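You operate a simulated robot arm through the tools that you are given. There is no shell and no other tool. Be economical: measure what you need, move in short steps, check, and stop when the job is done.

Carry out the task below with a simulated two-armed robot. There is one attempt and no reset: what you move stays moved.

Task
Hold the white tub on the top of the green bench steady with one hand, lift the water pen out of it with the other and set it down on the top of the green bench.

The check looks at the end state, three seconds after you hand in, the way a careful person would. Anything else that was tipped, shoved, dropped, spilled or broken makes it a failure.

Robot
Two 7-joint arms with two-finger grippers on one trunk, on a base that drives. Base frame: it is fixed to the floor where the robot stands at the start and does not move with it; the origin is under the middle of the robot, x ahead of it, y to its left, z up; the surface under the hand at the start is at about z = 0.85. Lengths are in m, angles in rad, forces in N, time in s.
The left shoulder is at the start at [0.051, 0.175, 1.177], the right one opposite. With the tool pointing down near the work surface each hand reaches from about 0.1 to 0.86 m from the robot's upright axis, wherever it stands, measured 20 degrees to its own side. Places, roughly: top of the green bench [0.6, -1.3, 0.8]. Payload 2.94 kg a hand.
Tool frame (each hand has its own): the origin (TCP) lies between the finger pads and is the grasp point; the fingertips stand 0.03 m ahead of it; z points along the fingers, y is the line along which they close. The gripper opens to 0.138 m. The gripper's body begins 0.109 m behind the TCP.
Orientation is that of the tool frame in the base frame, as a unit quaternion [x, y, z, w]. With the fingers straight down and closing along the base's y, the tool's x points along the base's -x, its y along +y and its z along -z.

Tools
- The arms move only by the tool step_arm. It takes "left_targets", "right_targets" or both (then of equal length, played together; a hand with none holds still); each is a list that holds one entry, the list of rows, each a list of 6 numbers: the shift along the base's x, y, z in m, then the turn, a rotation vector about the base's x, y, z in rad. In form: [[[dx, dy, dz, wx, wy, wz], ...]]. A call has 1 to 20 rows; each row is the pose to reach, as a shift and turn from the pose commanded when the call began. "left_hand" and "right_hand" are, for a hand that has rows, the opening, from 0 (shut) to 1 (fully open), set as the call begins (left out, the last holds). Rows are played at 5 a second. More than 0.05 m and 0.15 rad between two rows, or a gripper value outside its range, and nothing of the call is played. A pose out of reach is approached as far as the arm can. The call stops where the force on the tool passes 40 N (or 10 N more than at its start, if that is more) or the arm is blocked; 0.2 s more then pass. Each finger halts on what it meets, pressing with about 43 N; the grip force reading is that of the motor and also rises with nothing between the fingers. The clock runs only during rows and for 0.2 s after the last one: add rows that repeat a pose to give the fingers time. The reply holds the time, the measured pose of the TCP, the force on the tool along the base axes, the opening and the grip force, in the units named above and with some noise, with the torque about the TCP (base axes, N m) and any sound that the robot's microphone picked up.
- Cameras (640 x 400 px; columns grow to the right, rows downward): "scene" is now at [0.1226, -0.0133, 1.6503]; the picture's right is [-0.18, -0.98, -0.00], its down [-0.76, 0.14, -0.63] and it looks along [0.62, -0.12, -0.78] (base axes); focal length 296 px, centre (320, 200). "left" rides on the left gripper at [0.071, -0.019, -0.146] in its tool frame; the picture's right is [0.26, 0.96, 0.00], its down [-0.85, 0.23, -0.48] and it looks along [-0.46, 0.13, 0.88] (tool axes); focal length 280 px, centre (320, 200). "right" rides on the right gripper at [0.071, 0.019, -0.146] in its tool frame; the picture's right is [-0.26, 0.97, 0.00], its down [-0.85, -0.23, -0.48] and it looks along [-0.46, -0.12, 0.88] (tool axes); focal length 280 px, centre (320, 200). There is no depth. A picture from a camera that has moved, and an enlarged one, comes with that camera's place and axes in the base frame and with its lens.
- grab_frame(camera): a new picture of that camera. No time passes.
- slide_trunk(by): slides the trunk up (or, below 0, down) by that many m; the arms and the scene camera ride with it, the base frame stays. It gives what a move gives, with no picture.
- steer(legs): drives the robot by 1 to 6 legs, each [ahead, turn to the left] in m and rad, along the robot's own axes; the way and the turn of a leg run together, so that a leg with both is an arc; at most 1.5 m and 3.142 rad a leg. The arms and the cameras ride along, it lands a little off, and it stops where it bumps. It gives what a move gives.
- pan_tilt(pan, tilt): turns the head with the scene camera to pan (to the left, within 2.094 rad either way) and tilt (down, from -0.506 to 1.204), counted from straight ahead of the robot. It gives what a move gives.
- inspect(camera, box): a new picture of the part [left, top, right, bottom] of that camera's present view, enlarged. No time passes.
- close_job(): hands the job in; it is judged then, once.

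Go step by step. Nothing tells you exact positions but the pictures and the camera data: compare them with the known pose of the tool, close in by small moves and look again before you grip or let go. The budget is 120 turns and 88 pictures, counting those below and the enlarged ones. Unless the task says otherwise, let go and move clear before handing in, and close with one line.

The tools are called by a JSON object that holds its "method" and its "body". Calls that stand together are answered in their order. step_arm: Moves the arms, as the interface text tells. Its arguments: {"type":"object","properties":{"left_targets":{"type":"array","items":{"type":"array","items":{"type":"array","items":{"type":"number"}}}},"left_hand":{"type":"number"},"right_targets":{"type":"array","items":{"type":"array","items":{"type":"array","items":{"type":"number"}}}},"right_hand":{"type":"number"}},"required":[]} The other tools are called the same way: slide_trunk (by) slides the trunk up or down; steer (legs) drives the base; pan_tilt (pan, tilt) turns the head that bears the scene camera; grab_frame (camera) takes a picture; inspect (camera, box) takes an enlarged picture of a part of a camera's view; close_job () hands the job in.

At the start:

```text
time: 0.0
left_ee_pos: [0.7048, 0.0476, 1.1977]
left_ee_rot: [0.0, 1.0, 0.0, 0.0]
left_wrist_force: [-0.3, 0.2, 1.8]
left_ft_torque: [0.01, 0.01, 0.0]
left_finger_gap: 0.138
left_gripper_force: 0.1
right_ee_pos: [0.3771, -0.3467, 1.2169]
right_ee_rot: [0.0, 1.0, 0.0, 0.001]
right_wrist_force: [0.0, -0.1, 0.4]
right_ft_torque: [0.01, -0.02, 0.0]
right_finger_gap: 0.1381
right_gripper_force: 0.0
trunk travel left (down, up): [-0.35, 0.384]
robot x, y, heading: [-0.0015, 0.0023, 0.004]
head pan, tilt: [-0.185, 0.887]
```

scene: 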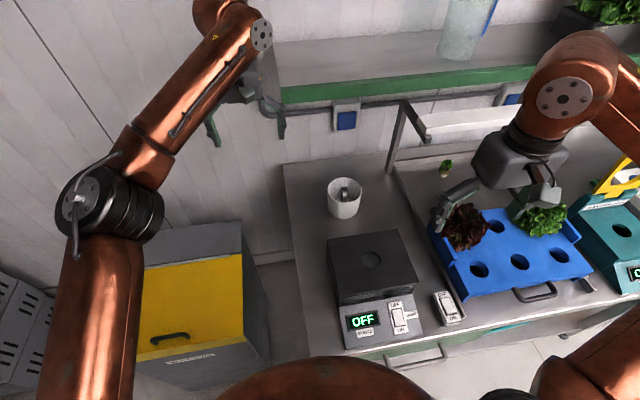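
right: 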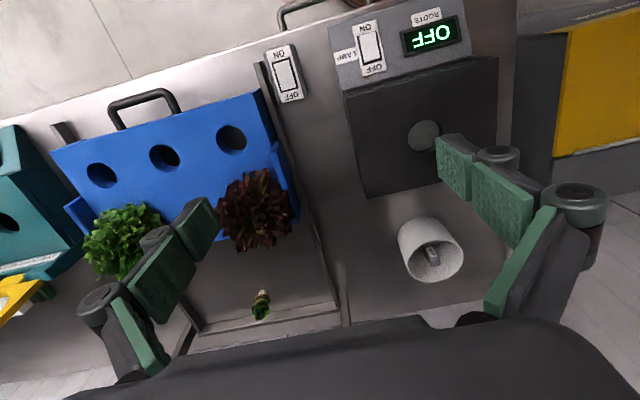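
left: 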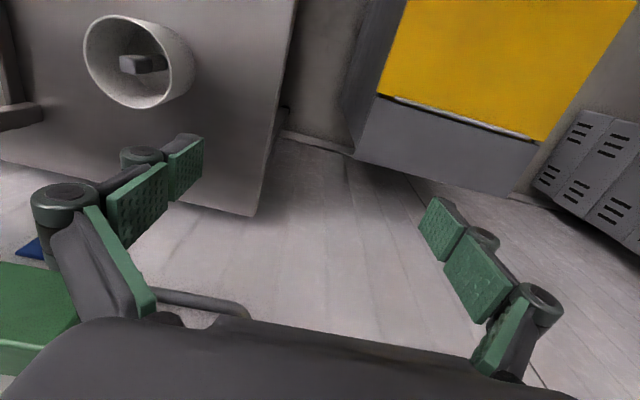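

I see a white tub on the grey bench ahead, but the green bench should be off to the right near y = -1.3. I turn the head there first.

{"method": "pan_tilt", "body": {"pan": -1.15, "tilt": 0.6}}

{"method": "grab_frame", "body": {"camera": "scene"}}

```text
time: 1.2
left_ee_pos: [0.7045, 0.0472, 1.1967]
left_ee_rot: [0.0, 1.0, 0.0, -0.001]
left_wrist_force: [-0.2, 0.9, 0.0]
left_ft_torque: [-0.02, 0.01, -0.02]
left_finger_gap: 0.1381
left_gripper_force: 0.1
right_ee_pos: [0.3751, -0.3448, 1.2185]
right_ee_rot: [0.0, 1.0, 0.0, 0.001]
right_wrist_force: [0.5, -0.3, 0.4]
right_ft_torque: [0.0, -0.01, 0.01]
right_finger_gap: 0.1381
right_gripper_force: 0.1
trunk travel left (down, up): [-0.35, 0.384]
robot x, y, heading: [-0.0032, 0.0042, -0.004]
head pan, tilt: [-1.15, 0.6]
```

```text
84 pictures are left
camera scene: at [0.0838, -0.0799, 1.674], right [-0.91, -0.41, 0.0], down [-0.23, 0.52, -0.82], along [0.34, -0.75, -0.57], focal length 296 px, centre (320, 200)
```

scene: 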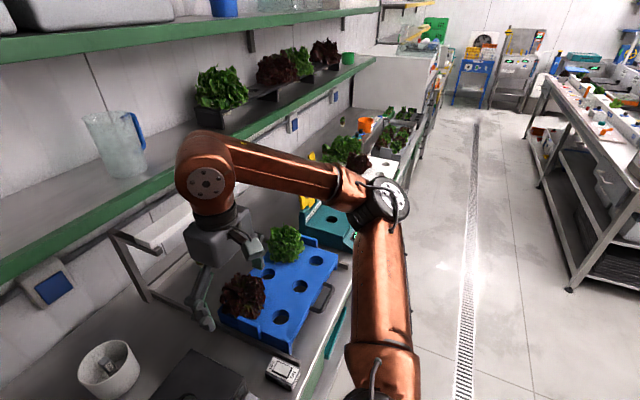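

The green-edged bench runs along y from before me, so the white tub at its left end is on it. I look closer at it.

{"method": "pan_tilt", "body": {"pan": -0.2, "tilt": 0.85}}

{"method": "inspect", "body": {"camera": "scene", "box": [260, 140, 420, 240]}}

{"method": "inspect", "body": {"camera": "left", "box": [40, 0, 232, 120]}}

{"method": "inspect", "body": {"camera": "right", "box": [352, 190, 512, 290]}}

```text
time: 2.5
left_ee_pos: [0.7051, 0.0474, 1.1957]
left_ee_rot: [0.0, 1.0, 0.0, -0.001]
left_wrist_force: [-0.5, -0.1, -0.6]
left_ft_torque: [0.03, -0.01, 0.01]
left_finger_gap: 0.1378
left_gripper_force: 0.0
right_ee_pos: [0.3759, -0.345, 1.2189]
right_ee_rot: [-0.001, 1.0, -0.001, 0.0]
right_wrist_force: [0.1, -0.5, 0.3]
right_ft_torque: [0.01, -0.02, 0.01]
right_finger_gap: 0.138
right_gripper_force: 0.1
trunk travel left (down, up): [-0.35, 0.384]
robot x, y, heading: [-0.0028, 0.0016, -0.003]
head pan, tilt: [-0.201, 0.85]
```

```text
4.00 times, centred on (340, 190) of scene
camera zoom: at [0.1243, -0.015, 1.6531], right [-0.2, -0.98, 0.0], down [-0.74, 0.15, -0.66], along [0.65, -0.13, -0.75], focal length 1182 px, centre (240, 240)
```

zoom: 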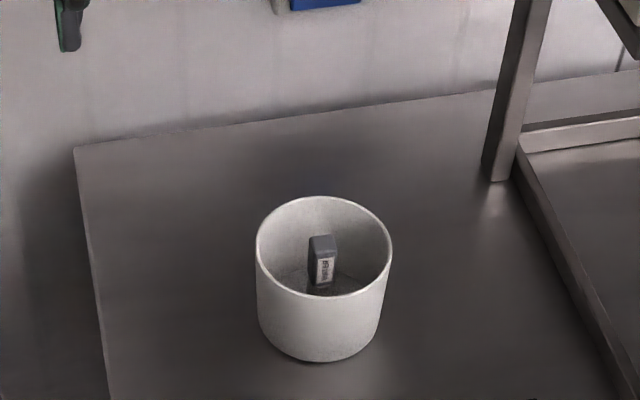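

```text
3.33 times, centred on (136, 60) of left
camera zoom: at [0.6339, 0.0277, 1.3425], right [-0.26, 0.96, 0.0], down [0.85, 0.23, 0.48], along [0.46, 0.13, -0.88], focal length 935 px, centre (933, 667)
```

zoom: 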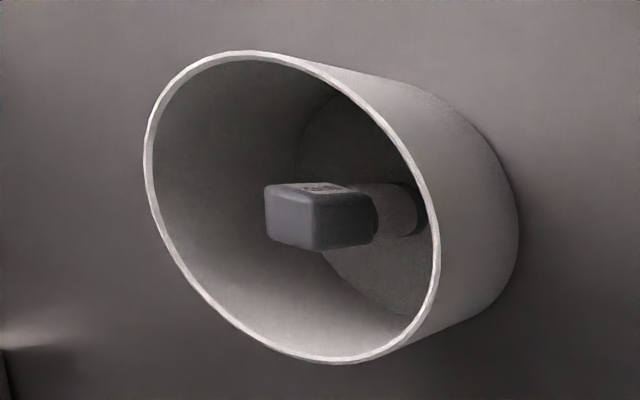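

```text
4.00 times, centred on (432, 240) of right
camera zoom: at [0.306, -0.3269, 1.3632], right [0.26, 0.97, 0.0], down [0.85, -0.23, 0.48], along [0.46, -0.12, -0.88], focal length 1122 px, centre (-128, 40)
```

zoom: 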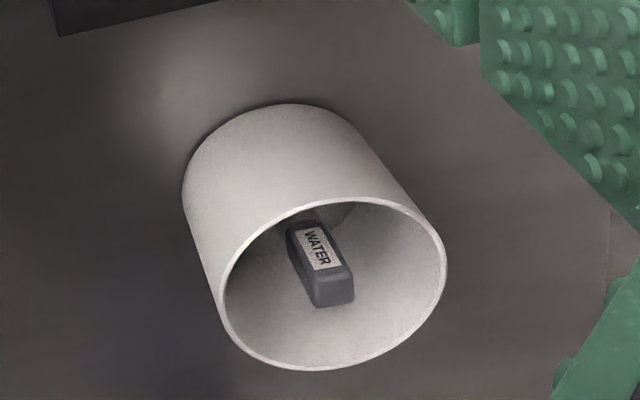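

The tub (rim about 0.108 m across) is at about (0.717, -0.203), rim z ≈ 0.942, and the "WATER" pen stands in it with its top about level with the rim. I'll hold the tub with the left hand from the left side and lift the pen with the right hand from above; first I yaw the left hand by 90° in the free air.

{"method": "step_arm", "body": {"left_targets": [[[0, 0.005, 0, 0, 0, 0.143], [0, 0.01, 0, 0, 0, 0.286], [0, 0.015, 0, 0, 0, 0.429], [0, 0.02, 0, 0, 0, 0.571], [0, 0.025, 0, 0, 0, 0.714], [0, 0.03, 0, 0, 0, 0.857], [0, 0.035, 0, 0, 0, 1.0], [0, 0.04, 0, 0, 0, 1.143], [0, 0.045, 0, 0, 0, 1.286], [0, 0.05, 0, 0, 0, 1.428], [0, 0.05, 0, 0, 0, 1.571]]]}}

```text
time: 4.9
left_ee_pos: [0.7046, 0.0972, 1.1968]
left_ee_rot: [0.708, -0.706, 0.0, 0.0]
left_wrist_force: [0.7, 0.0, -0.1]
left_ft_torque: [-0.02, 0.0, 0.04]
left_finger_gap: 0.138
left_gripper_force: 0.1
right_ee_pos: [0.3752, -0.3452, 1.2177]
right_ee_rot: [0.0, 1.0, 0.0, 0.0]
right_wrist_force: [-0.5, -0.7, 0.3]
right_ft_torque: [-0.01, 0.0, -0.01]
right_finger_gap: 0.1379
right_gripper_force: 0.0
trunk travel left (down, up): [-0.35, 0.384]
robot x, y, heading: [0.0014, 0.0005, 0.003]
head pan, tilt: [-0.201, 0.85]
```

The yaw went through cleanly; now I tilt the hand to point toward -y, about 25° below horizontal.

{"method": "step_arm", "body": {"left_targets": [[[0, 0, -0.02, -0.142, 0, 0], [0, 0, -0.04, -0.284, 0, 0], [0, 0, -0.06, -0.426, 0, 0], [0, 0, -0.08, -0.567, 0, 0], [0, 0, -0.1, -0.709, 0, 0], [0, 0, -0.12, -0.851, 0, 0], [0, 0, -0.14, -0.993, 0, 0], [0, 0, -0.15, -1.134, 0, 0]]]}}

{"method": "grab_frame", "body": {"camera": "left"}}

{"method": "grab_frame", "body": {"camera": "scene"}}

```text
time: 6.7
left_ee_pos: [0.706, 0.0993, 1.047]
left_ee_rot: [0.596, -0.595, 0.381, 0.381]
left_wrist_force: [0.8, -0.1, 0.1]
left_ft_torque: [-0.01, 0.01, 0.02]
left_finger_gap: 0.138
left_gripper_force: 0.0
right_ee_pos: [0.3769, -0.3452, 1.2183]
right_ee_rot: [0.0, 1.0, 0.0, -0.001]
right_wrist_force: [0.6, 0.3, 0.5]
right_ft_torque: [-0.01, 0.03, -0.03]
right_finger_gap: 0.1381
right_gripper_force: 0.0
trunk travel left (down, up): [-0.35, 0.384]
robot x, y, heading: [0.0002, 0.0025, -0.001]
head pan, tilt: [-0.201, 0.85]
```

```text
80 pictures are left
camera left: at [0.7243, 0.2006, 1.1723], right [-0.96, -0.11, 0.24], down [-0.23, 0.79, -0.57], along [-0.12, -0.61, -0.79], focal length 280 px, centre (320, 200)
```

left: 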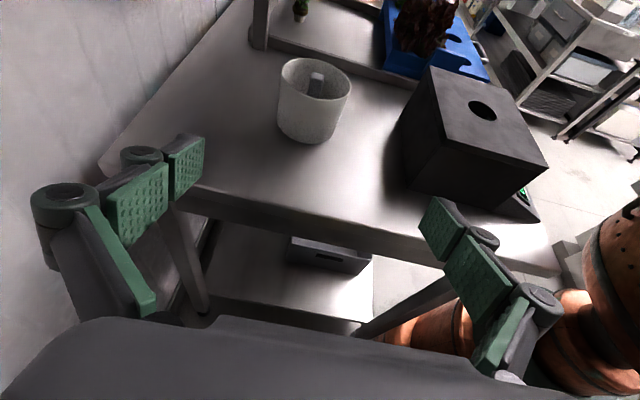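

```text
79 pictures are left
camera scene: at [0.1247, -0.0138, 1.6531], right [-0.2, -0.98, 0.0], down [-0.74, 0.15, -0.66], along [0.65, -0.13, -0.75], focal length 296 px, centre (320, 200)
```

scene: 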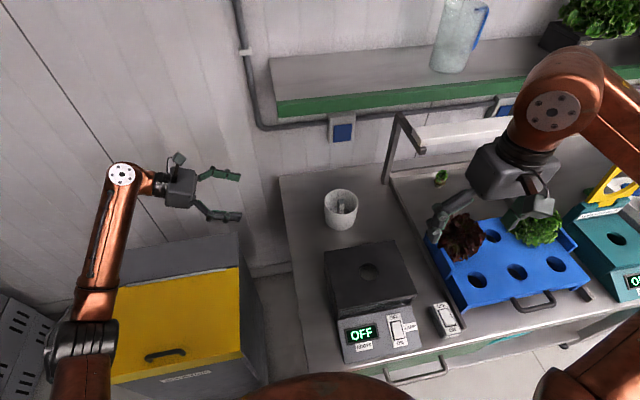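

The box beside the tub ends near x ≈ 0.55, so the fingers have room, and the tub is confirmed at (0.72, -0.202) with the bench top near z ≈ 0.855. I move to a pre-grasp point 0.12 m back along the tool axis.

{"method": "step_arm", "body": {"left_targets": [[[0.003, -0.039, -0.019, 0, 0, 0], [0.006, -0.077, -0.038, 0, 0, 0], [0.009, -0.116, -0.058, 0, 0, 0], [0.012, -0.154, -0.077, 0, 0, 0], [0.013, -0.193, -0.096, 0, 0, 0]]], "left_hand": 1.0}}

{"method": "grab_frame", "body": {"camera": "left"}}

{"method": "inspect", "body": {"camera": "scene", "box": [240, 130, 432, 250]}}

```text
time: 7.9
left_ee_pos: [0.7201, -0.0957, 0.949]
left_ee_rot: [-0.596, 0.597, -0.378, -0.38]
left_wrist_force: [0.8, -0.2, -0.6]
left_ft_torque: [0.01, 0.0, -0.04]
left_finger_gap: 0.1381
left_gripper_force: 0.1
right_ee_pos: [0.3757, -0.3463, 1.2182]
right_ee_rot: [0.0, 1.0, 0.001, 0.0]
right_wrist_force: [-0.3, 0.4, 0.4]
right_ft_torque: [0.03, 0.01, -0.01]
right_finger_gap: 0.138
right_gripper_force: 0.1
trunk travel left (down, up): [-0.35, 0.384]
robot x, y, heading: [0.002, -0.0014, -0.001]
head pan, tilt: [-0.201, 0.85]
```

```text
78 pictures are left
camera left: at [0.7373, 0.0056, 1.0751], right [-0.96, -0.11, 0.24], down [-0.23, 0.79, -0.57], along [-0.12, -0.6, -0.79], focal length 280 px, centre (320, 200)
```

left: 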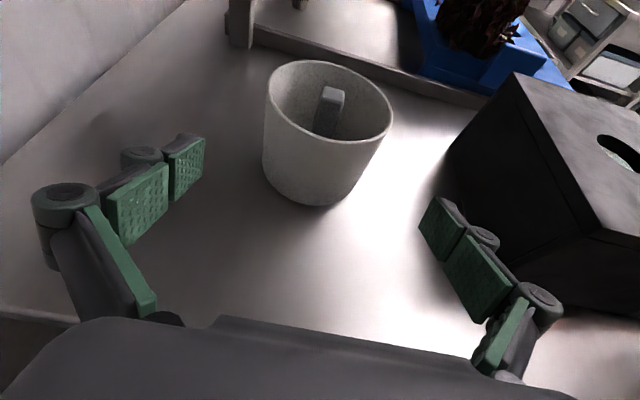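

```text
3.33 times, centred on (336, 190) of scene
camera zoom: at [0.1247, -0.0166, 1.6531], right [-0.2, -0.98, 0.0], down [-0.74, 0.15, -0.66], along [0.65, -0.13, -0.75], focal length 985 px, centre (267, 233)
```

zoom: 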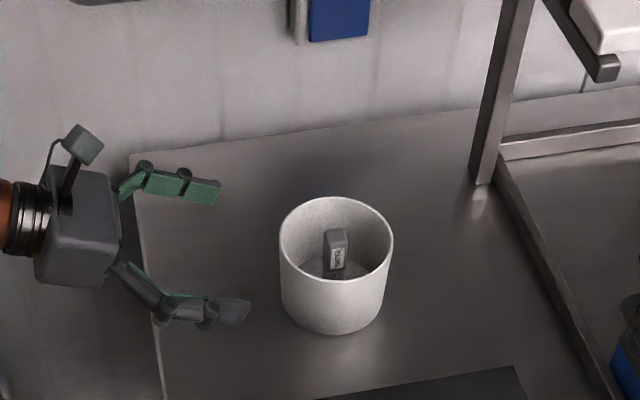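

The tub's axis is at (0.7205, -0.20), right in line with the left hand. I advance along the tool axis until the pads straddle the tub, leaving the fingers open.

{"method": "step_arm", "body": {"left_targets": [[[0, -0.026, -0.012, 0, 0, 0], [0, -0.052, -0.024, 0, 0, 0], [0, -0.079, -0.037, 0, 0, 0], [0, -0.105, -0.049, 0, 0, 0]]]}}

{"method": "grab_frame", "body": {"camera": "left"}}

{"method": "inspect", "body": {"camera": "scene", "box": [240, 130, 432, 250]}}

```text
time: 8.9
left_ee_pos: [0.7192, -0.2014, 0.9009]
left_ee_rot: [0.597, -0.596, 0.379, 0.379]
left_wrist_force: [0.1, 0.2, -0.2]
left_ft_torque: [0.05, -0.03, -0.02]
left_finger_gap: 0.1379
left_gripper_force: 0.0
right_ee_pos: [0.3764, -0.3459, 1.2181]
right_ee_rot: [0.0, 1.0, 0.001, 0.0]
right_wrist_force: [0.6, 0.1, 0.0]
right_ft_torque: [0.03, -0.02, 0.01]
right_finger_gap: 0.1378
right_gripper_force: 0.0
trunk travel left (down, up): [-0.35, 0.384]
robot x, y, heading: [-0.0009, 0.0004, 0.002]
head pan, tilt: [-0.201, 0.85]
```

```text
76 pictures are left
camera left: at [0.7367, -0.0998, 1.0273], right [-0.96, -0.11, 0.24], down [-0.23, 0.79, -0.57], along [-0.13, -0.6, -0.79], focal length 280 px, centre (320, 200)
```

left: 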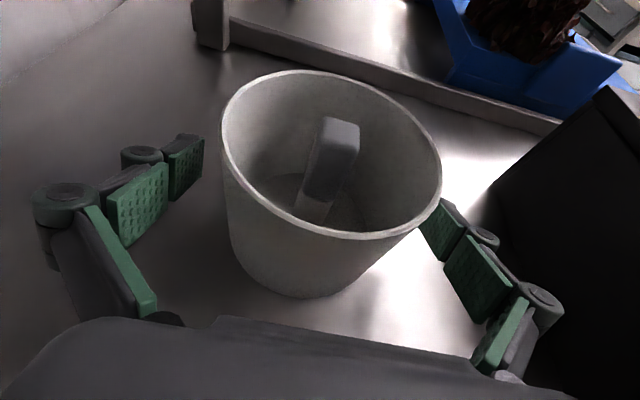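

```text
3.33 times, centred on (336, 190) of scene
camera zoom: at [0.1246, -0.0164, 1.6531], right [-0.2, -0.98, 0.0], down [-0.74, 0.15, -0.66], along [0.65, -0.13, -0.75], focal length 985 px, centre (267, 233)
```

zoom: 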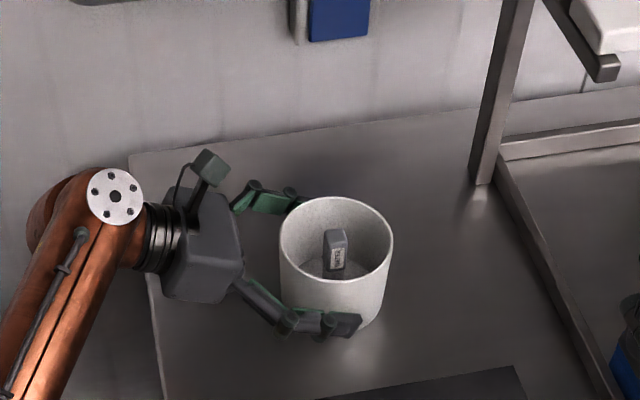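

The pads now straddle the tub with even gaps on both sides. I close on it gently.

{"method": "step_arm", "body": {"left_targets": [[[0, 0, 0, 0, 0, 0], [0, 0, 0, 0, 0, 0], [0, 0, 0, 0, 0, 0], [0, 0, 0, 0, 0, 0], [0, 0, 0, 0, 0, 0]]], "left_hand": 0.68}}

{"method": "grab_frame", "body": {"camera": "left"}}

```text
time: 10.1
left_ee_pos: [0.7174, -0.1996, 0.9015]
left_ee_rot: [0.596, -0.596, 0.38, 0.381]
left_wrist_force: [-0.3, 0.9, 0.5]
left_ft_torque: [0.04, -0.06, 0.01]
left_finger_gap: 0.1047
left_gripper_force: 43.1
right_ee_pos: [0.377, -0.3448, 1.2191]
right_ee_rot: [0.0, 1.0, 0.0, 0.0]
right_wrist_force: [0.1, -0.4, 0.1]
right_ft_torque: [0.0, 0.01, 0.03]
right_finger_gap: 0.1381
right_gripper_force: 0.1
trunk travel left (down, up): [-0.35, 0.384]
robot x, y, heading: [-0.001, -0.0054, -0.003]
head pan, tilt: [-0.201, 0.85]
```

```text
74 pictures are left
camera left: at [0.7364, -0.0984, 1.0276], right [-0.96, -0.11, 0.24], down [-0.23, 0.79, -0.57], along [-0.13, -0.6, -0.79], focal length 280 px, centre (320, 200)
```

left: 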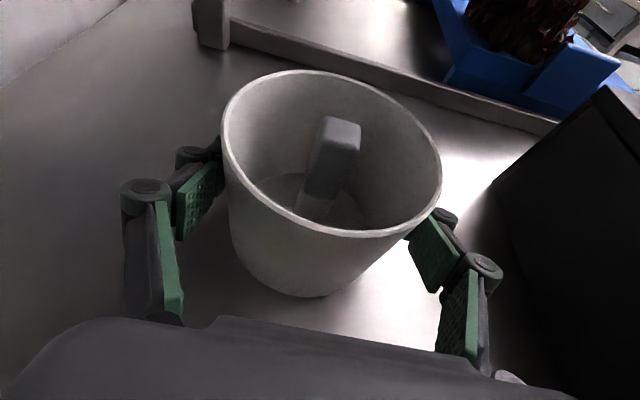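

The tub is held (gap 0.105 m, steady reading). Now I bring the right hand high over the pen, yawed 90° so it closes along x with its camera on the far side from the left hand, with a narrower opening.

{"method": "step_arm", "body": {"right_targets": [[[0.031, 0.013, 0, 0, 0, 0.143], [0.062, 0.026, 0, 0, 0, 0.286], [0.093, 0.038, 0, 0, 0, 0.429], [0.124, 0.051, 0, 0, 0, 0.571], [0.155, 0.064, 0, 0, 0, 0.714], [0.186, 0.077, 0, 0, 0, 0.857], [0.217, 0.089, 0, 0, 0, 1.0], [0.247, 0.102, 0, 0, 0, 1.143], [0.278, 0.115, 0, 0, 0, 1.286], [0.309, 0.128, 0, 0, 0, 1.428], [0.34, 0.14, 0, 0, 0, 1.571], [0.34, 0.14, -0.04, 0, 0, 1.571], [0.34, 0.14, -0.08, 0, 0, 1.571]]], "right_hand": 0.42}}

{"method": "grab_frame", "body": {"camera": "right"}}

{"method": "grab_frame", "body": {"camera": "scene"}}

{"method": "grab_frame", "body": {"camera": "left"}}

```text
time: 12.9
left_ee_pos: [0.717, -0.1996, 0.9005]
left_ee_rot: [-0.596, 0.597, -0.379, -0.381]
left_wrist_force: [0.6, 0.2, 1.8]
left_ft_torque: [0.02, -0.16, 0.08]
left_finger_gap: 0.1049
left_gripper_force: 42.9
right_ee_pos: [0.3569, -0.0542, 1.1305]
right_ee_rot: [-0.707, 0.707, 0.0, 0.0]
right_wrist_force: [0.2, 0.1, -0.8]
right_ft_torque: [-0.02, 0.02, -0.02]
right_finger_gap: 0.0579
right_gripper_force: 0.1
right hand out of reach, approached as far as the arm can: row 5, 6, 7, 8, 9, 10, 11, 12, 13
trunk travel left (down, up): [-0.35, 0.384]
robot x, y, heading: [0.0023, -0.0011, -0.002]
head pan, tilt: [-0.201, 0.85]
```

```text
73 pictures are left
camera right: at [0.3373, -0.1252, 1.2753], right [-0.96, 0.26, 0.0], down [0.23, 0.85, 0.48], along [0.13, 0.46, -0.88], focal length 280 px, centre (320, 200)
```

right: 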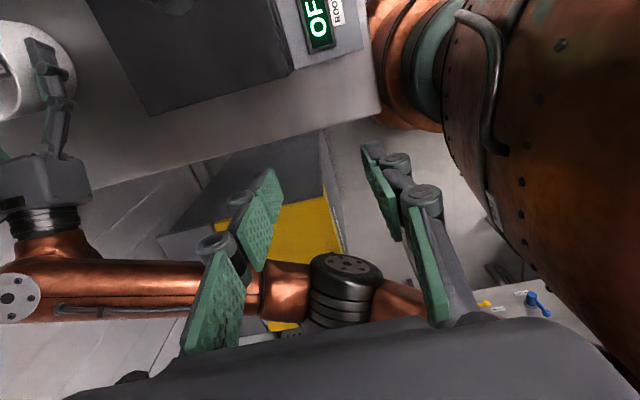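

```text
72 pictures are left
camera scene: at [0.1238, -0.0143, 1.6532], right [-0.2, -0.98, 0.0], down [-0.74, 0.15, -0.66], along [0.65, -0.13, -0.75], focal length 296 px, centre (320, 200)
```

scene: 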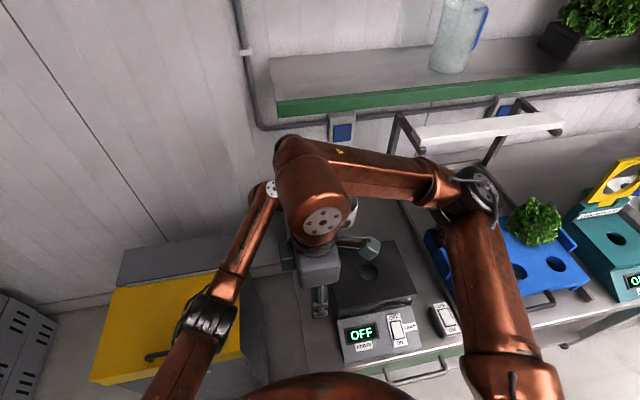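

```text
71 pictures are left
camera left: at [0.7363, -0.0979, 1.0275], right [-0.96, -0.11, 0.24], down [-0.23, 0.79, -0.57], along [-0.13, -0.6, -0.79], focal length 280 px, centre (320, 200)
```

left: 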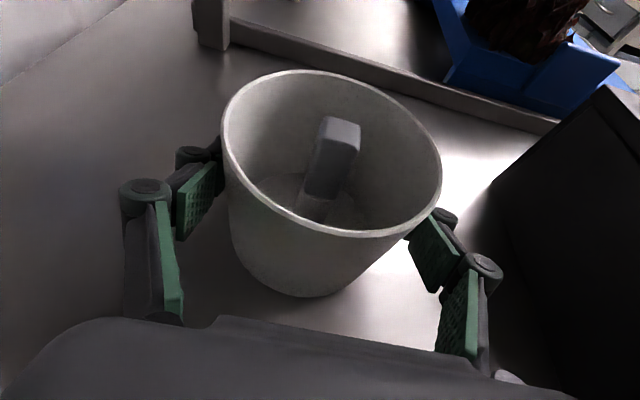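

The right arm got stuck in a folded-back configuration, though nothing was touched and the tub is still held. I check which pose it counts as commanded before backing out.

{"method": "step_arm", "body": {"right_targets": [[[0, 0, 0.01, 0, 0, 0]]]}}

```text
time: 13.3
left_ee_pos: [0.7171, -0.2, 0.9021]
left_ee_rot: [0.597, -0.596, 0.38, 0.38]
left_wrist_force: [0.9, 1.2, 1.3]
left_ft_torque: [0.05, -0.1, 0.02]
left_finger_gap: 0.1048
left_gripper_force: 42.8
right_ee_pos: [0.356, -0.0532, 1.1389]
right_ee_rot: [-0.706, 0.708, 0.0, 0.0]
right_wrist_force: [-0.7, 0.6, -0.4]
right_ft_torque: [-0.01, 0.02, 0.05]
right_finger_gap: 0.0581
right_gripper_force: 0.1
trunk travel left (down, up): [-0.35, 0.384]
robot x, y, heading: [-0.0019, -0.0013, -0.0]
head pan, tilt: [-0.201, 0.85]
```

Commands are relative to the actual pose, so I back out to the starting pose of the right hand.

{"method": "step_arm", "body": {"right_targets": [[[0.002, -0.027, 0.008, 0, 0, -0.143], [0.004, -0.053, 0.016, 0, 0, -0.286], [0.006, -0.08, 0.024, 0, 0, -0.429], [0.007, -0.106, 0.03, 0, 0, -0.571], [0.009, -0.133, 0.036, 0, 0, -0.714], [0.011, -0.16, 0.042, 0, 0, -0.857], [0.013, -0.186, 0.05, 0, 0, -1.0], [0.015, -0.213, 0.056, 0, 0, -1.143], [0.017, -0.24, 0.062, 0, 0, -1.286], [0.019, -0.266, 0.07, 0, 0, -1.428], [0.02, -0.292, 0.08, 0, 0, -1.571]]]}}

{"method": "grab_frame", "body": {"camera": "scene"}}

```text
time: 15.7
left_ee_pos: [0.7171, -0.2005, 0.9015]
left_ee_rot: [0.597, -0.596, 0.38, 0.379]
left_wrist_force: [0.5, -0.5, 1.4]
left_ft_torque: [-0.05, -0.05, 0.02]
left_finger_gap: 0.1045
left_gripper_force: 43.1
right_ee_pos: [0.3812, -0.3437, 1.2179]
right_ee_rot: [0.001, 1.0, 0.001, 0.0]
right_wrist_force: [0.5, -0.4, -0.7]
right_ft_torque: [0.01, 0.01, -0.02]
right_finger_gap: 0.058
right_gripper_force: 0.0
trunk travel left (down, up): [-0.35, 0.384]
robot x, y, heading: [-0.0025, 0.0005, -0.002]
head pan, tilt: [-0.201, 0.85]
```

```text
70 pictures are left
camera scene: at [0.1236, -0.0157, 1.6532], right [-0.2, -0.98, 0.0], down [-0.74, 0.15, -0.66], along [0.65, -0.13, -0.75], focal length 296 px, centre (320, 200)
```

scene: 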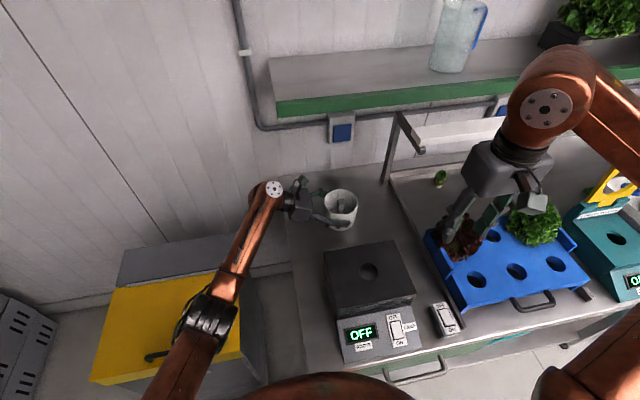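

Back to the start configuration. The wall shelf overhead may come close to a vertical wrist at x ≈ 0.72, so I tilt the right hand forward (wrist kept toward the robot), closing along y, and move part way.

{"method": "step_arm", "body": {"right_targets": [[[0.03, 0.02, 0, 0, -0.12, 0], [0.06, 0.04, 0, 0, -0.24, 0], [0.09, 0.06, -0.01, 0, -0.36, 0], [0.12, 0.08, -0.02, 0, -0.48, 0], [0.15, 0.1, -0.03, 0, -0.55, 0]]]}}

{"method": "grab_frame", "body": {"camera": "right"}}

{"method": "grab_frame", "body": {"camera": "scene"}}

```text
time: 16.9
left_ee_pos: [0.7168, -0.2003, 0.9013]
left_ee_rot: [0.597, -0.596, 0.38, 0.38]
left_wrist_force: [1.0, -0.2, 0.1]
left_ft_torque: [0.03, -0.08, 0.01]
left_finger_gap: 0.1049
left_gripper_force: 42.5
right_ee_pos: [0.5354, -0.2426, 1.1875]
right_ee_rot: [0.001, 0.962, -0.001, 0.273]
right_wrist_force: [0.2, -1.2, 0.4]
right_ft_torque: [-0.01, 0.04, 0.0]
right_finger_gap: 0.0579
right_gripper_force: 0.1
trunk travel left (down, up): [-0.35, 0.384]
robot x, y, heading: [-0.0, 0.0011, 0.0]
head pan, tilt: [-0.201, 0.85]
```

```text
69 pictures are left
camera right: at [0.3988, -0.2242, 1.2732], right [0.22, 0.96, 0.14], down [0.47, -0.23, 0.85], along [0.85, -0.12, -0.51], focal length 280 px, centre (320, 200)
```

right: 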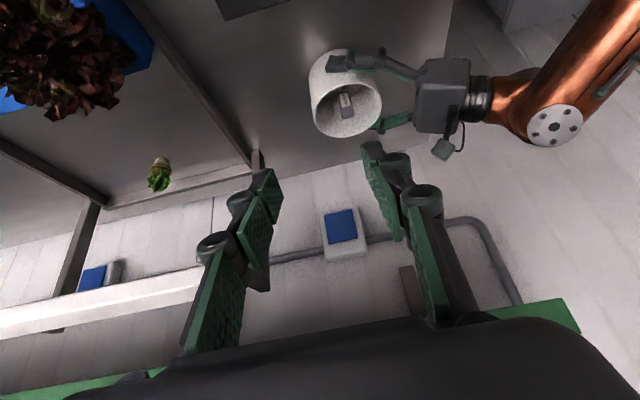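

```text
68 pictures are left
camera scene: at [0.1248, -0.0142, 1.6531], right [-0.2, -0.98, 0.0], down [-0.74, 0.15, -0.66], along [0.65, -0.13, -0.75], focal length 296 px, centre (320, 200)
```

scene: 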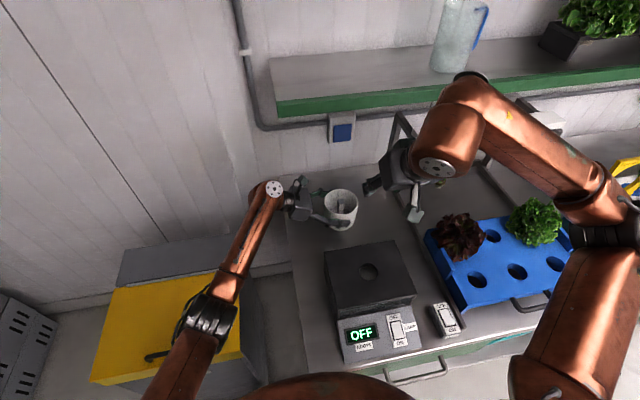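

This works: the hand is close to the tub with the elbow out to the right, and the shelf's front edge (about x 0.75, z 1.27) stays clear of the tilted wrist. I zoom on the pen for its exact place.

{"method": "inspect", "body": {"camera": "right", "box": [288, 40, 416, 120]}}

{"method": "inspect", "body": {"camera": "left", "box": [200, 60, 456, 220]}}

{"method": "inspect", "body": {"camera": "scene", "box": [300, 170, 380, 220]}}

```text
5.00 times, centred on (352, 80) of right
camera zoom: at [0.3988, -0.2242, 1.2732], right [0.22, 0.96, 0.14], down [0.47, -0.23, 0.85], along [0.85, -0.12, -0.51], focal length 1402 px, centre (160, 800)
```

zoom: 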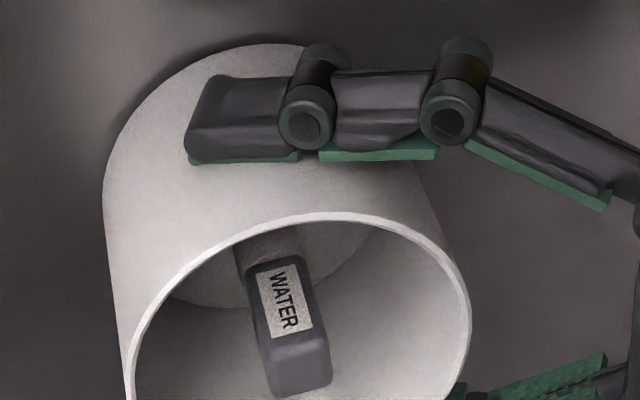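

```text
2.50 times, centred on (328, 140) of left
camera zoom: at [0.7369, -0.0981, 1.0275], right [-0.96, -0.11, 0.24], down [-0.23, 0.79, -0.57], along [-0.13, -0.6, -0.79], focal length 701 px, centre (300, 350)
```

zoom: 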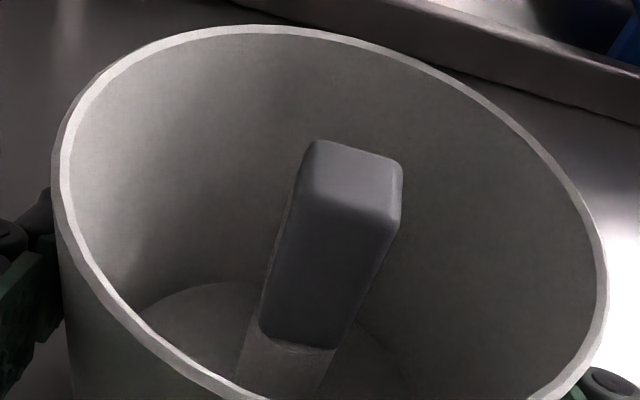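

```text
8.00 times, centred on (340, 195) of scene
camera zoom: at [0.1248, -0.0142, 1.6531], right [-0.2, -0.98, 0.0], down [-0.74, 0.15, -0.66], along [0.65, -0.13, -0.75], focal length 2364 px, centre (160, 240)
```

zoom: 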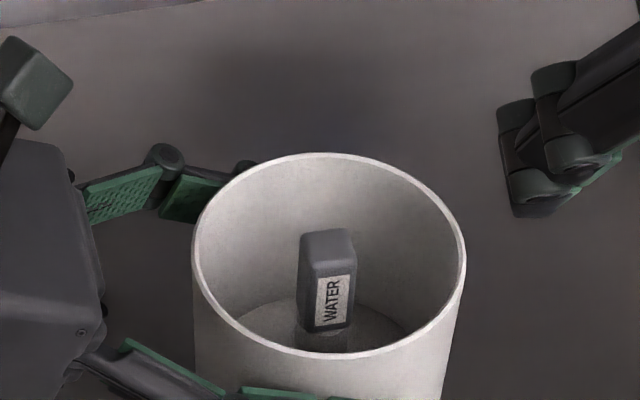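

The pen's cap is about 0.02 m square, top centre near (0.720, -0.2045, 0.942), yawed about 10°. I move to a pre-grasp 0.12 m back along the tilted tool axis, with a narrower opening.

{"method": "step_arm", "body": {"right_targets": [[[0.0245, 0.0057, -0.0327, 0, 0, 0.03], [0.049, 0.0114, -0.0654, 0, 0, 0.06], [0.0736, 0.0172, -0.0981, 0, 0, 0.09], [0.0981, 0.0229, -0.1308, 0, 0, 0.12], [0.1226, 0.0286, -0.1635, 0, 0, 0.15]]], "right_hand": 0.31}}

{"method": "grab_frame", "body": {"camera": "right"}}

{"method": "grab_frame", "body": {"camera": "left"}}

{"method": "grab_frame", "body": {"camera": "scene"}}

```text
time: 18.1
left_ee_pos: [0.7184, -0.1999, 0.9007]
left_ee_rot: [0.597, -0.597, 0.379, 0.38]
left_wrist_force: [0.7, 0.5, 0.6]
left_ft_torque: [-0.01, -0.1, -0.04]
left_finger_gap: 0.1046
left_gripper_force: 42.8
right_ee_pos: [0.655, -0.215, 1.0223]
right_ee_rot: [-0.072, 0.96, 0.02, 0.271]
right_wrist_force: [0.5, 0.3, 0.3]
right_ft_torque: [-0.02, 0.0, 0.01]
right_finger_gap: 0.0428
right_gripper_force: 0.0
trunk travel left (down, up): [-0.35, 0.384]
robot x, y, heading: [0.0013, -0.0007, 0.004]
head pan, tilt: [-0.201, 0.85]
```

```text
64 pictures are left
camera right: at [0.5184, -0.2168, 1.1099], right [0.08, 0.99, 0.14], down [0.5, -0.16, 0.85], along [0.86, 0.0, -0.51], focal length 280 px, centre (320, 200)
```

right: 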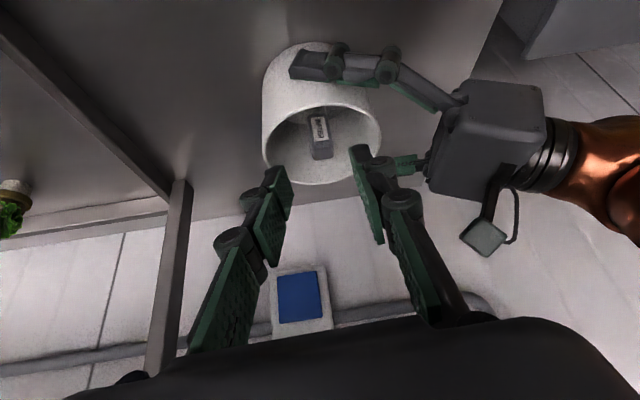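

```text
63 pictures are left
camera left: at [0.7369, -0.0985, 1.0275], right [-0.96, -0.11, 0.24], down [-0.23, 0.79, -0.57], along [-0.13, -0.6, -0.79], focal length 280 px, centre (320, 200)
```

left: 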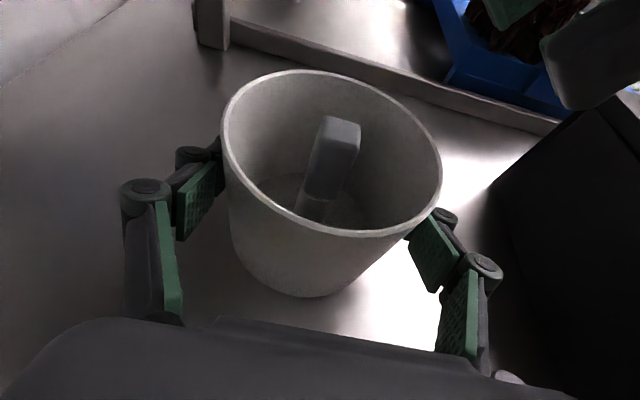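

```text
62 pictures are left
camera scene: at [0.1248, -0.015, 1.6531], right [-0.2, -0.98, 0.0], down [-0.74, 0.15, -0.66], along [0.65, -0.13, -0.75], focal length 296 px, centre (320, 200)
```

scene: 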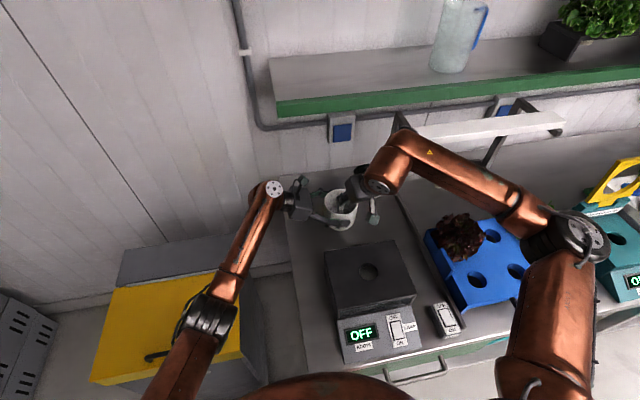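

Lateral alignment looks right: the pen's top lies midway between the fingertips. I advance 0.07 m along the tool axis and check.

{"method": "step_arm", "body": {"right_targets": [[[0.0125, 0.0015, -0.02, 0, 0, 0], [0.025, 0.003, -0.04, 0, 0, 0], [0.0375, 0.0045, -0.06, 0, 0, 0]]]}}

{"method": "grab_frame", "body": {"camera": "right"}}

{"method": "grab_frame", "body": {"camera": "left"}}

```text
time: 18.9
left_ee_pos: [0.7174, -0.1998, 0.9017]
left_ee_rot: [0.597, -0.596, 0.38, 0.38]
left_wrist_force: [1.1, 0.0, 0.7]
left_ft_torque: [-0.03, -0.12, -0.02]
left_finger_gap: 0.1045
left_gripper_force: 43.2
right_ee_pos: [0.6927, -0.2097, 0.9634]
right_ee_rot: [-0.071, 0.96, 0.021, 0.27]
right_wrist_force: [-0.2, -0.1, -0.2]
right_ft_torque: [0.03, 0.01, -0.03]
right_finger_gap: 0.0427
right_gripper_force: 0.0
trunk travel left (down, up): [-0.35, 0.384]
robot x, y, heading: [0.0024, 0.0005, 0.004]
head pan, tilt: [-0.201, 0.85]
```

```text
61 pictures are left
camera right: at [0.5556, -0.2117, 1.0496], right [0.08, 0.99, 0.14], down [0.5, -0.16, 0.85], along [0.86, 0.0, -0.51], focal length 280 px, centre (320, 200)
```

right: 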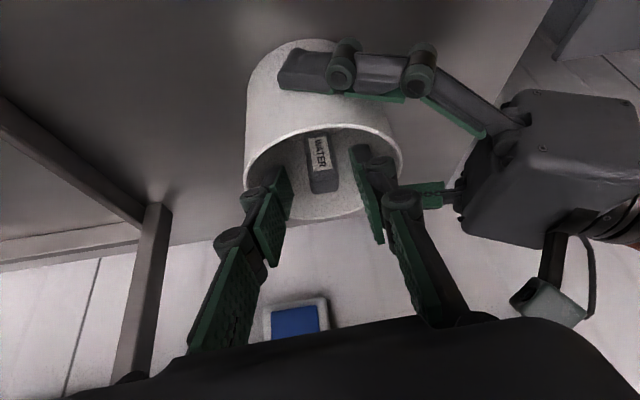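

```text
60 pictures are left
camera left: at [0.7367, -0.0984, 1.0275], right [-0.96, -0.11, 0.24], down [-0.23, 0.79, -0.57], along [-0.13, -0.6, -0.79], focal length 280 px, centre (320, 200)
```

left: 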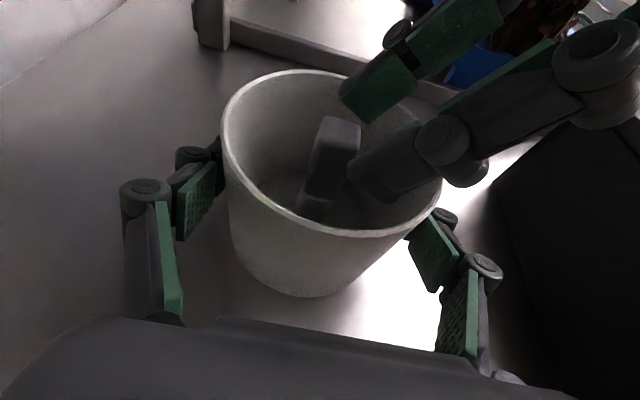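

The fingers straddle the pen evenly and clear the rim. I go the last 0.05 m.

{"method": "step_arm", "body": {"right_targets": [[[0.0085, 0.0013, -0.0138, 0, 0, 0], [0.017, 0.0026, -0.0277, 0, 0, 0], [0.0255, 0.004, -0.0415, 0, 0, 0]]]}}

{"method": "grab_frame", "body": {"camera": "right"}}

{"method": "grab_frame", "body": {"camera": "left"}}

```text
time: 19.7
left_ee_pos: [0.7187, -0.2005, 0.901]
left_ee_rot: [0.597, -0.595, 0.38, 0.38]
left_wrist_force: [0.7, 0.5, 0.4]
left_ft_torque: [-0.02, -0.12, 0.03]
left_finger_gap: 0.1044
left_gripper_force: 43.1
right_ee_pos: [0.7178, -0.2044, 0.9224]
right_ee_rot: [-0.072, 0.96, 0.02, 0.271]
right_wrist_force: [-0.3, 0.2, -0.3]
right_ft_torque: [0.01, -0.02, 0.0]
right_finger_gap: 0.0429
right_gripper_force: 0.0
trunk travel left (down, up): [-0.35, 0.384]
robot x, y, heading: [0.0002, -0.0008, 0.003]
head pan, tilt: [-0.201, 0.85]
```

```text
59 pictures are left
camera right: at [0.5813, -0.2073, 1.0087], right [0.08, 0.99, 0.14], down [0.5, -0.16, 0.85], along [0.86, 0.0, -0.51], focal length 280 px, centre (320, 200)
```

right: 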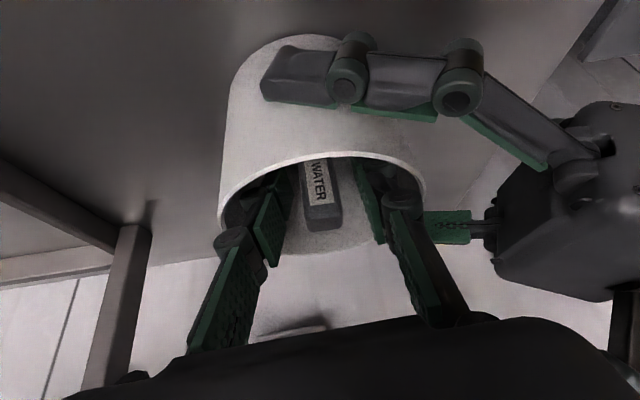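

```text
58 pictures are left
camera left: at [0.7367, -0.0984, 1.0275], right [-0.96, -0.11, 0.24], down [-0.23, 0.79, -0.57], along [-0.13, -0.6, -0.79], focal length 280 px, centre (320, 200)
```

left: 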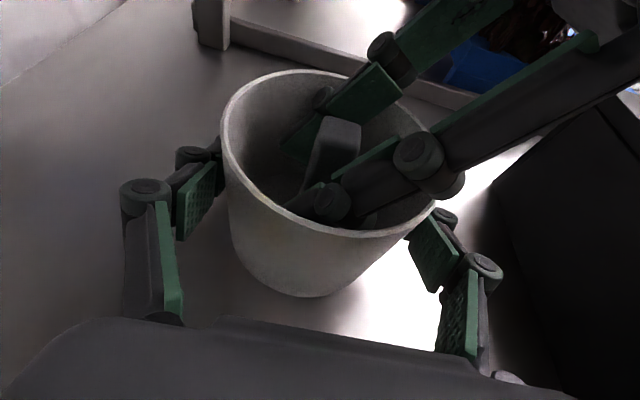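

The pads are on either side of the cap. I close the right hand on the pen.

{"method": "step_arm", "body": {"right_targets": [[[0, 0, 0, 0, 0, 0], [0, 0, 0, 0, 0, 0], [0, 0, 0, 0, 0, 0], [0, 0, 0, 0, 0, 0]]], "right_hand": 0.05}}

{"method": "grab_frame", "body": {"camera": "left"}}

```text
time: 20.7
left_ee_pos: [0.7175, -0.1999, 0.9025]
left_ee_rot: [0.597, -0.596, 0.379, 0.38]
left_wrist_force: [1.1, -0.7, 2.0]
left_ft_torque: [-0.01, -0.1, -0.02]
left_finger_gap: 0.1046
left_gripper_force: 43.5
right_ee_pos: [0.7177, -0.2052, 0.9227]
right_ee_rot: [-0.072, 0.96, 0.02, 0.271]
right_wrist_force: [0.9, -0.2, 0.9]
right_ft_torque: [-0.03, 0.01, -0.02]
right_finger_gap: 0.0213
right_gripper_force: 43.2
trunk travel left (down, up): [-0.35, 0.384]
robot x, y, heading: [-0.0004, 0.001, -0.002]
head pan, tilt: [-0.201, 0.85]
```

```text
57 pictures are left
camera left: at [0.7366, -0.0984, 1.0275], right [-0.96, -0.11, 0.24], down [-0.23, 0.79, -0.57], along [-0.13, -0.6, -0.79], focal length 280 px, centre (320, 200)
```

left: 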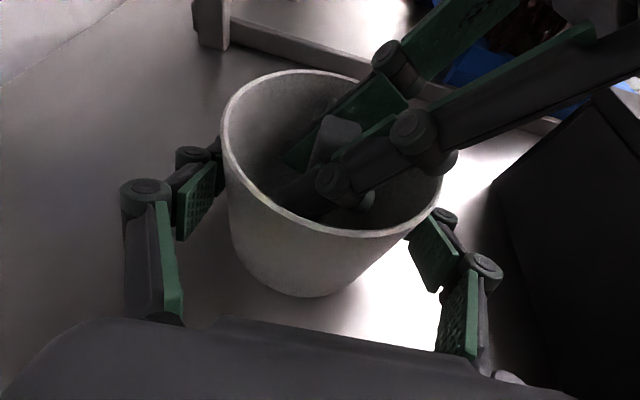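

The pen is gripped (gap 0.021 m). I lift slowly straight up, first by 0.04 m, watching the forces on both hands.

{"method": "step_arm", "body": {"right_targets": [[[0, 0, 0.01, 0, 0, 0], [0, 0, 0.02, 0, 0, 0], [0, 0, 0.03, 0, 0, 0], [0, 0, 0.04, 0, 0, 0]]]}}

{"method": "grab_frame", "body": {"camera": "left"}}

```text
time: 21.7
left_ee_pos: [0.7185, -0.1999, 0.9017]
left_ee_rot: [-0.596, 0.597, -0.379, -0.38]
left_wrist_force: [0.4, 0.4, 1.1]
left_ft_torque: [-0.01, -0.11, -0.01]
left_finger_gap: 0.1047
left_gripper_force: 42.6
right_ee_pos: [0.7186, -0.2053, 0.9615]
right_ee_rot: [-0.073, 0.96, 0.021, 0.27]
right_wrist_force: [0.1, 0.0, -0.9]
right_ft_torque: [-0.02, -0.03, -0.03]
right_finger_gap: 0.0215
right_gripper_force: 43.3
trunk travel left (down, up): [-0.35, 0.384]
robot x, y, heading: [0.0006, -0.0016, 0.004]
head pan, tilt: [-0.201, 0.85]
```

```text
56 pictures are left
camera left: at [0.7365, -0.0983, 1.0274], right [-0.96, -0.11, 0.24], down [-0.23, 0.79, -0.57], along [-0.13, -0.6, -0.79], focal length 280 px, centre (320, 200)
```

left: 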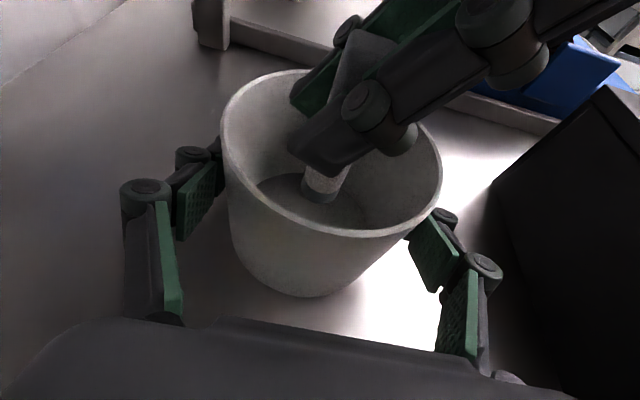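

The pen slid up freely and the tub is unmoved; its lower end is a short stub near z ≈ 0.89. I lift 0.11 m more to clear the rim.

{"method": "step_arm", "body": {"right_targets": [[[0, 0, 0.02, 0, 0, 0], [0, 0, 0.04, 0, 0, 0], [0, 0, 0.06, 0, 0, 0], [0, 0, 0.08, 0, 0, 0], [0, 0, 0.11, 0, 0, 0]]]}}

{"method": "grab_frame", "body": {"camera": "left"}}

{"method": "grab_frame", "body": {"camera": "scene"}}

```text
time: 22.9
left_ee_pos: [0.7173, -0.1998, 0.9017]
left_ee_rot: [0.597, -0.596, 0.38, 0.381]
left_wrist_force: [-0.7, -0.1, 2.1]
left_ft_torque: [0.01, -0.09, 0.04]
left_finger_gap: 0.1046
left_gripper_force: 42.6
right_ee_pos: [0.7169, -0.2049, 1.0736]
right_ee_rot: [-0.072, 0.96, 0.02, 0.27]
right_wrist_force: [0.0, -0.1, -0.7]
right_ft_torque: [0.04, 0.0, 0.02]
right_finger_gap: 0.0212
right_gripper_force: 42.9
trunk travel left (down, up): [-0.35, 0.384]
robot x, y, heading: [-0.0012, 0.0034, 0.002]
head pan, tilt: [-0.201, 0.85]
```

```text
55 pictures are left
camera left: at [0.7363, -0.0981, 1.0274], right [-0.96, -0.11, 0.24], down [-0.23, 0.79, -0.57], along [-0.13, -0.6, -0.79], focal length 280 px, centre (320, 200)
```

left: 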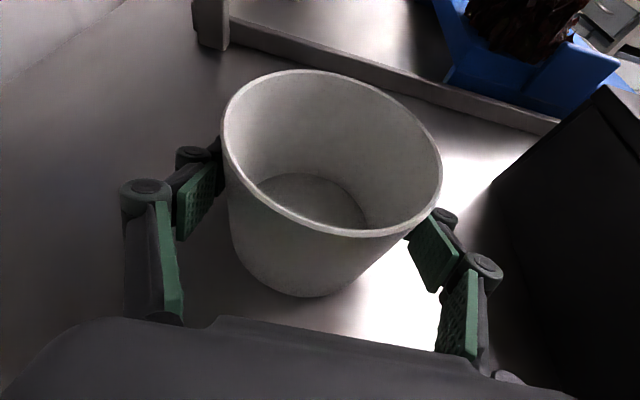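

```text
54 pictures are left
camera scene: at [0.1239, -0.0144, 1.6532], right [-0.2, -0.98, 0.0], down [-0.74, 0.15, -0.66], along [0.65, -0.13, -0.75], focal length 296 px, centre (320, 200)
```

scene: 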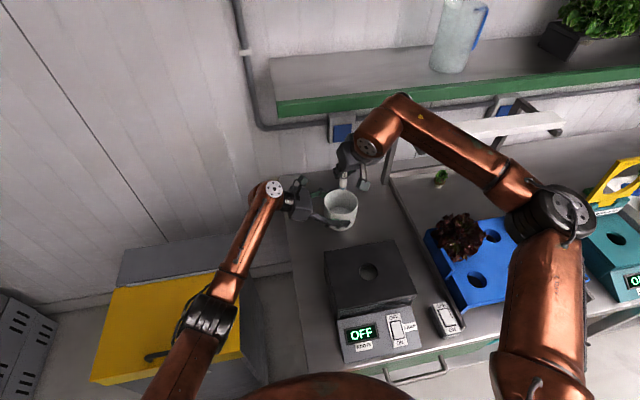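

The tub stands empty and still, and the pen hangs free. It stood freely in the tub on its flat foot, so I'll stand it on the bare bench to the tub's right, near (0.72, -0.32). I check the pen in the grip and the surroundings.

{"method": "grab_frame", "body": {"camera": "right"}}

{"method": "inspect", "body": {"camera": "scene", "box": [320, 100, 480, 200]}}

```text
53 pictures are left
camera right: at [0.5802, -0.2082, 1.1594], right [0.08, 0.99, 0.14], down [0.5, -0.16, 0.85], along [0.86, 0.0, -0.51], focal length 280 px, centre (320, 200)
```

right: 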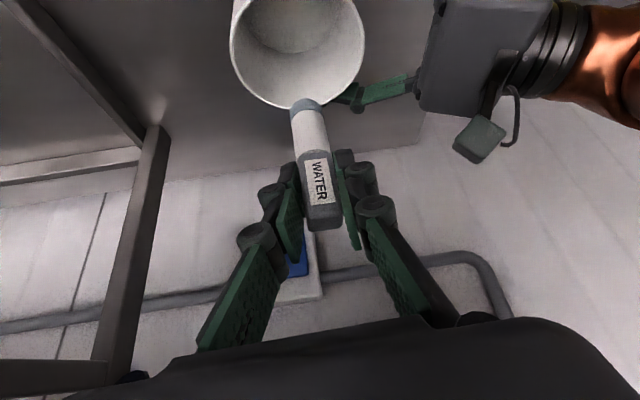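

```text
4.00 times, centred on (400, 150) of scene
camera zoom: at [0.1239, -0.0144, 1.6532], right [-0.2, -0.98, 0.0], down [-0.74, 0.15, -0.66], along [0.65, -0.13, -0.75], focal length 1182 px, centre (0, 400)
```

zoom: 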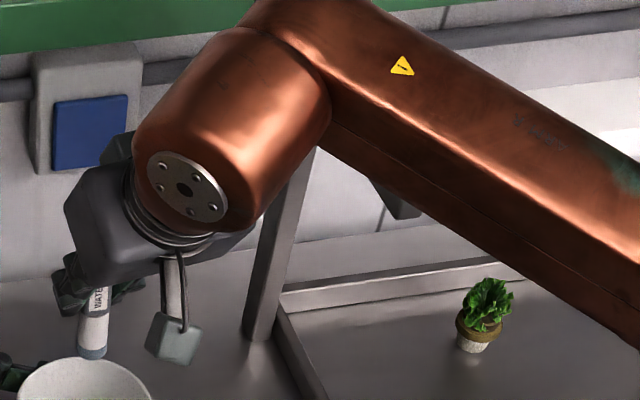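

The lamp bracket to the right hangs close to the right forearm, so setting down there is risky. I'll instead release the tub, withdraw the left hand and use the free bench left of the tub; first I open the left hand.

{"method": "step_arm", "body": {"left_targets": [[[0, 0, 0, 0, 0, 0], [0, 0, 0, 0, 0, 0], [0, 0, 0, 0, 0, 0], [0, 0, 0, 0, 0, 0]]], "left_hand": 1.0}}

{"method": "grab_frame", "body": {"camera": "left"}}

```text
time: 23.9
left_ee_pos: [0.7185, -0.1998, 0.9005]
left_ee_rot: [0.596, -0.596, 0.379, 0.38]
left_wrist_force: [-0.5, -0.2, -0.2]
left_ft_torque: [-0.01, 0.0, 0.04]
left_finger_gap: 0.1381
left_gripper_force: 0.1
right_ee_pos: [0.7176, -0.2066, 1.0725]
right_ee_rot: [-0.073, 0.96, 0.02, 0.271]
right_wrist_force: [0.0, -1.6, -0.5]
right_ft_torque: [0.0, 0.02, -0.01]
right_finger_gap: 0.0214
right_gripper_force: 42.2
trunk travel left (down, up): [-0.35, 0.384]
robot x, y, heading: [0.0009, -0.0004, -0.004]
head pan, tilt: [-0.201, 0.85]
```

```text
51 pictures are left
camera left: at [0.7366, -0.0984, 1.0274], right [-0.96, -0.11, 0.24], down [-0.23, 0.79, -0.57], along [-0.13, -0.6, -0.79], focal length 280 px, centre (320, 200)
```

left: 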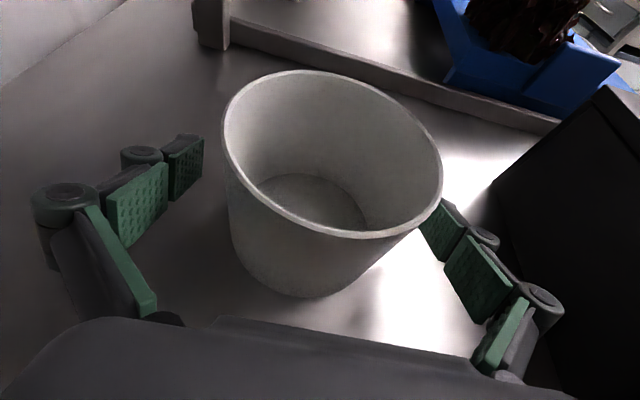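

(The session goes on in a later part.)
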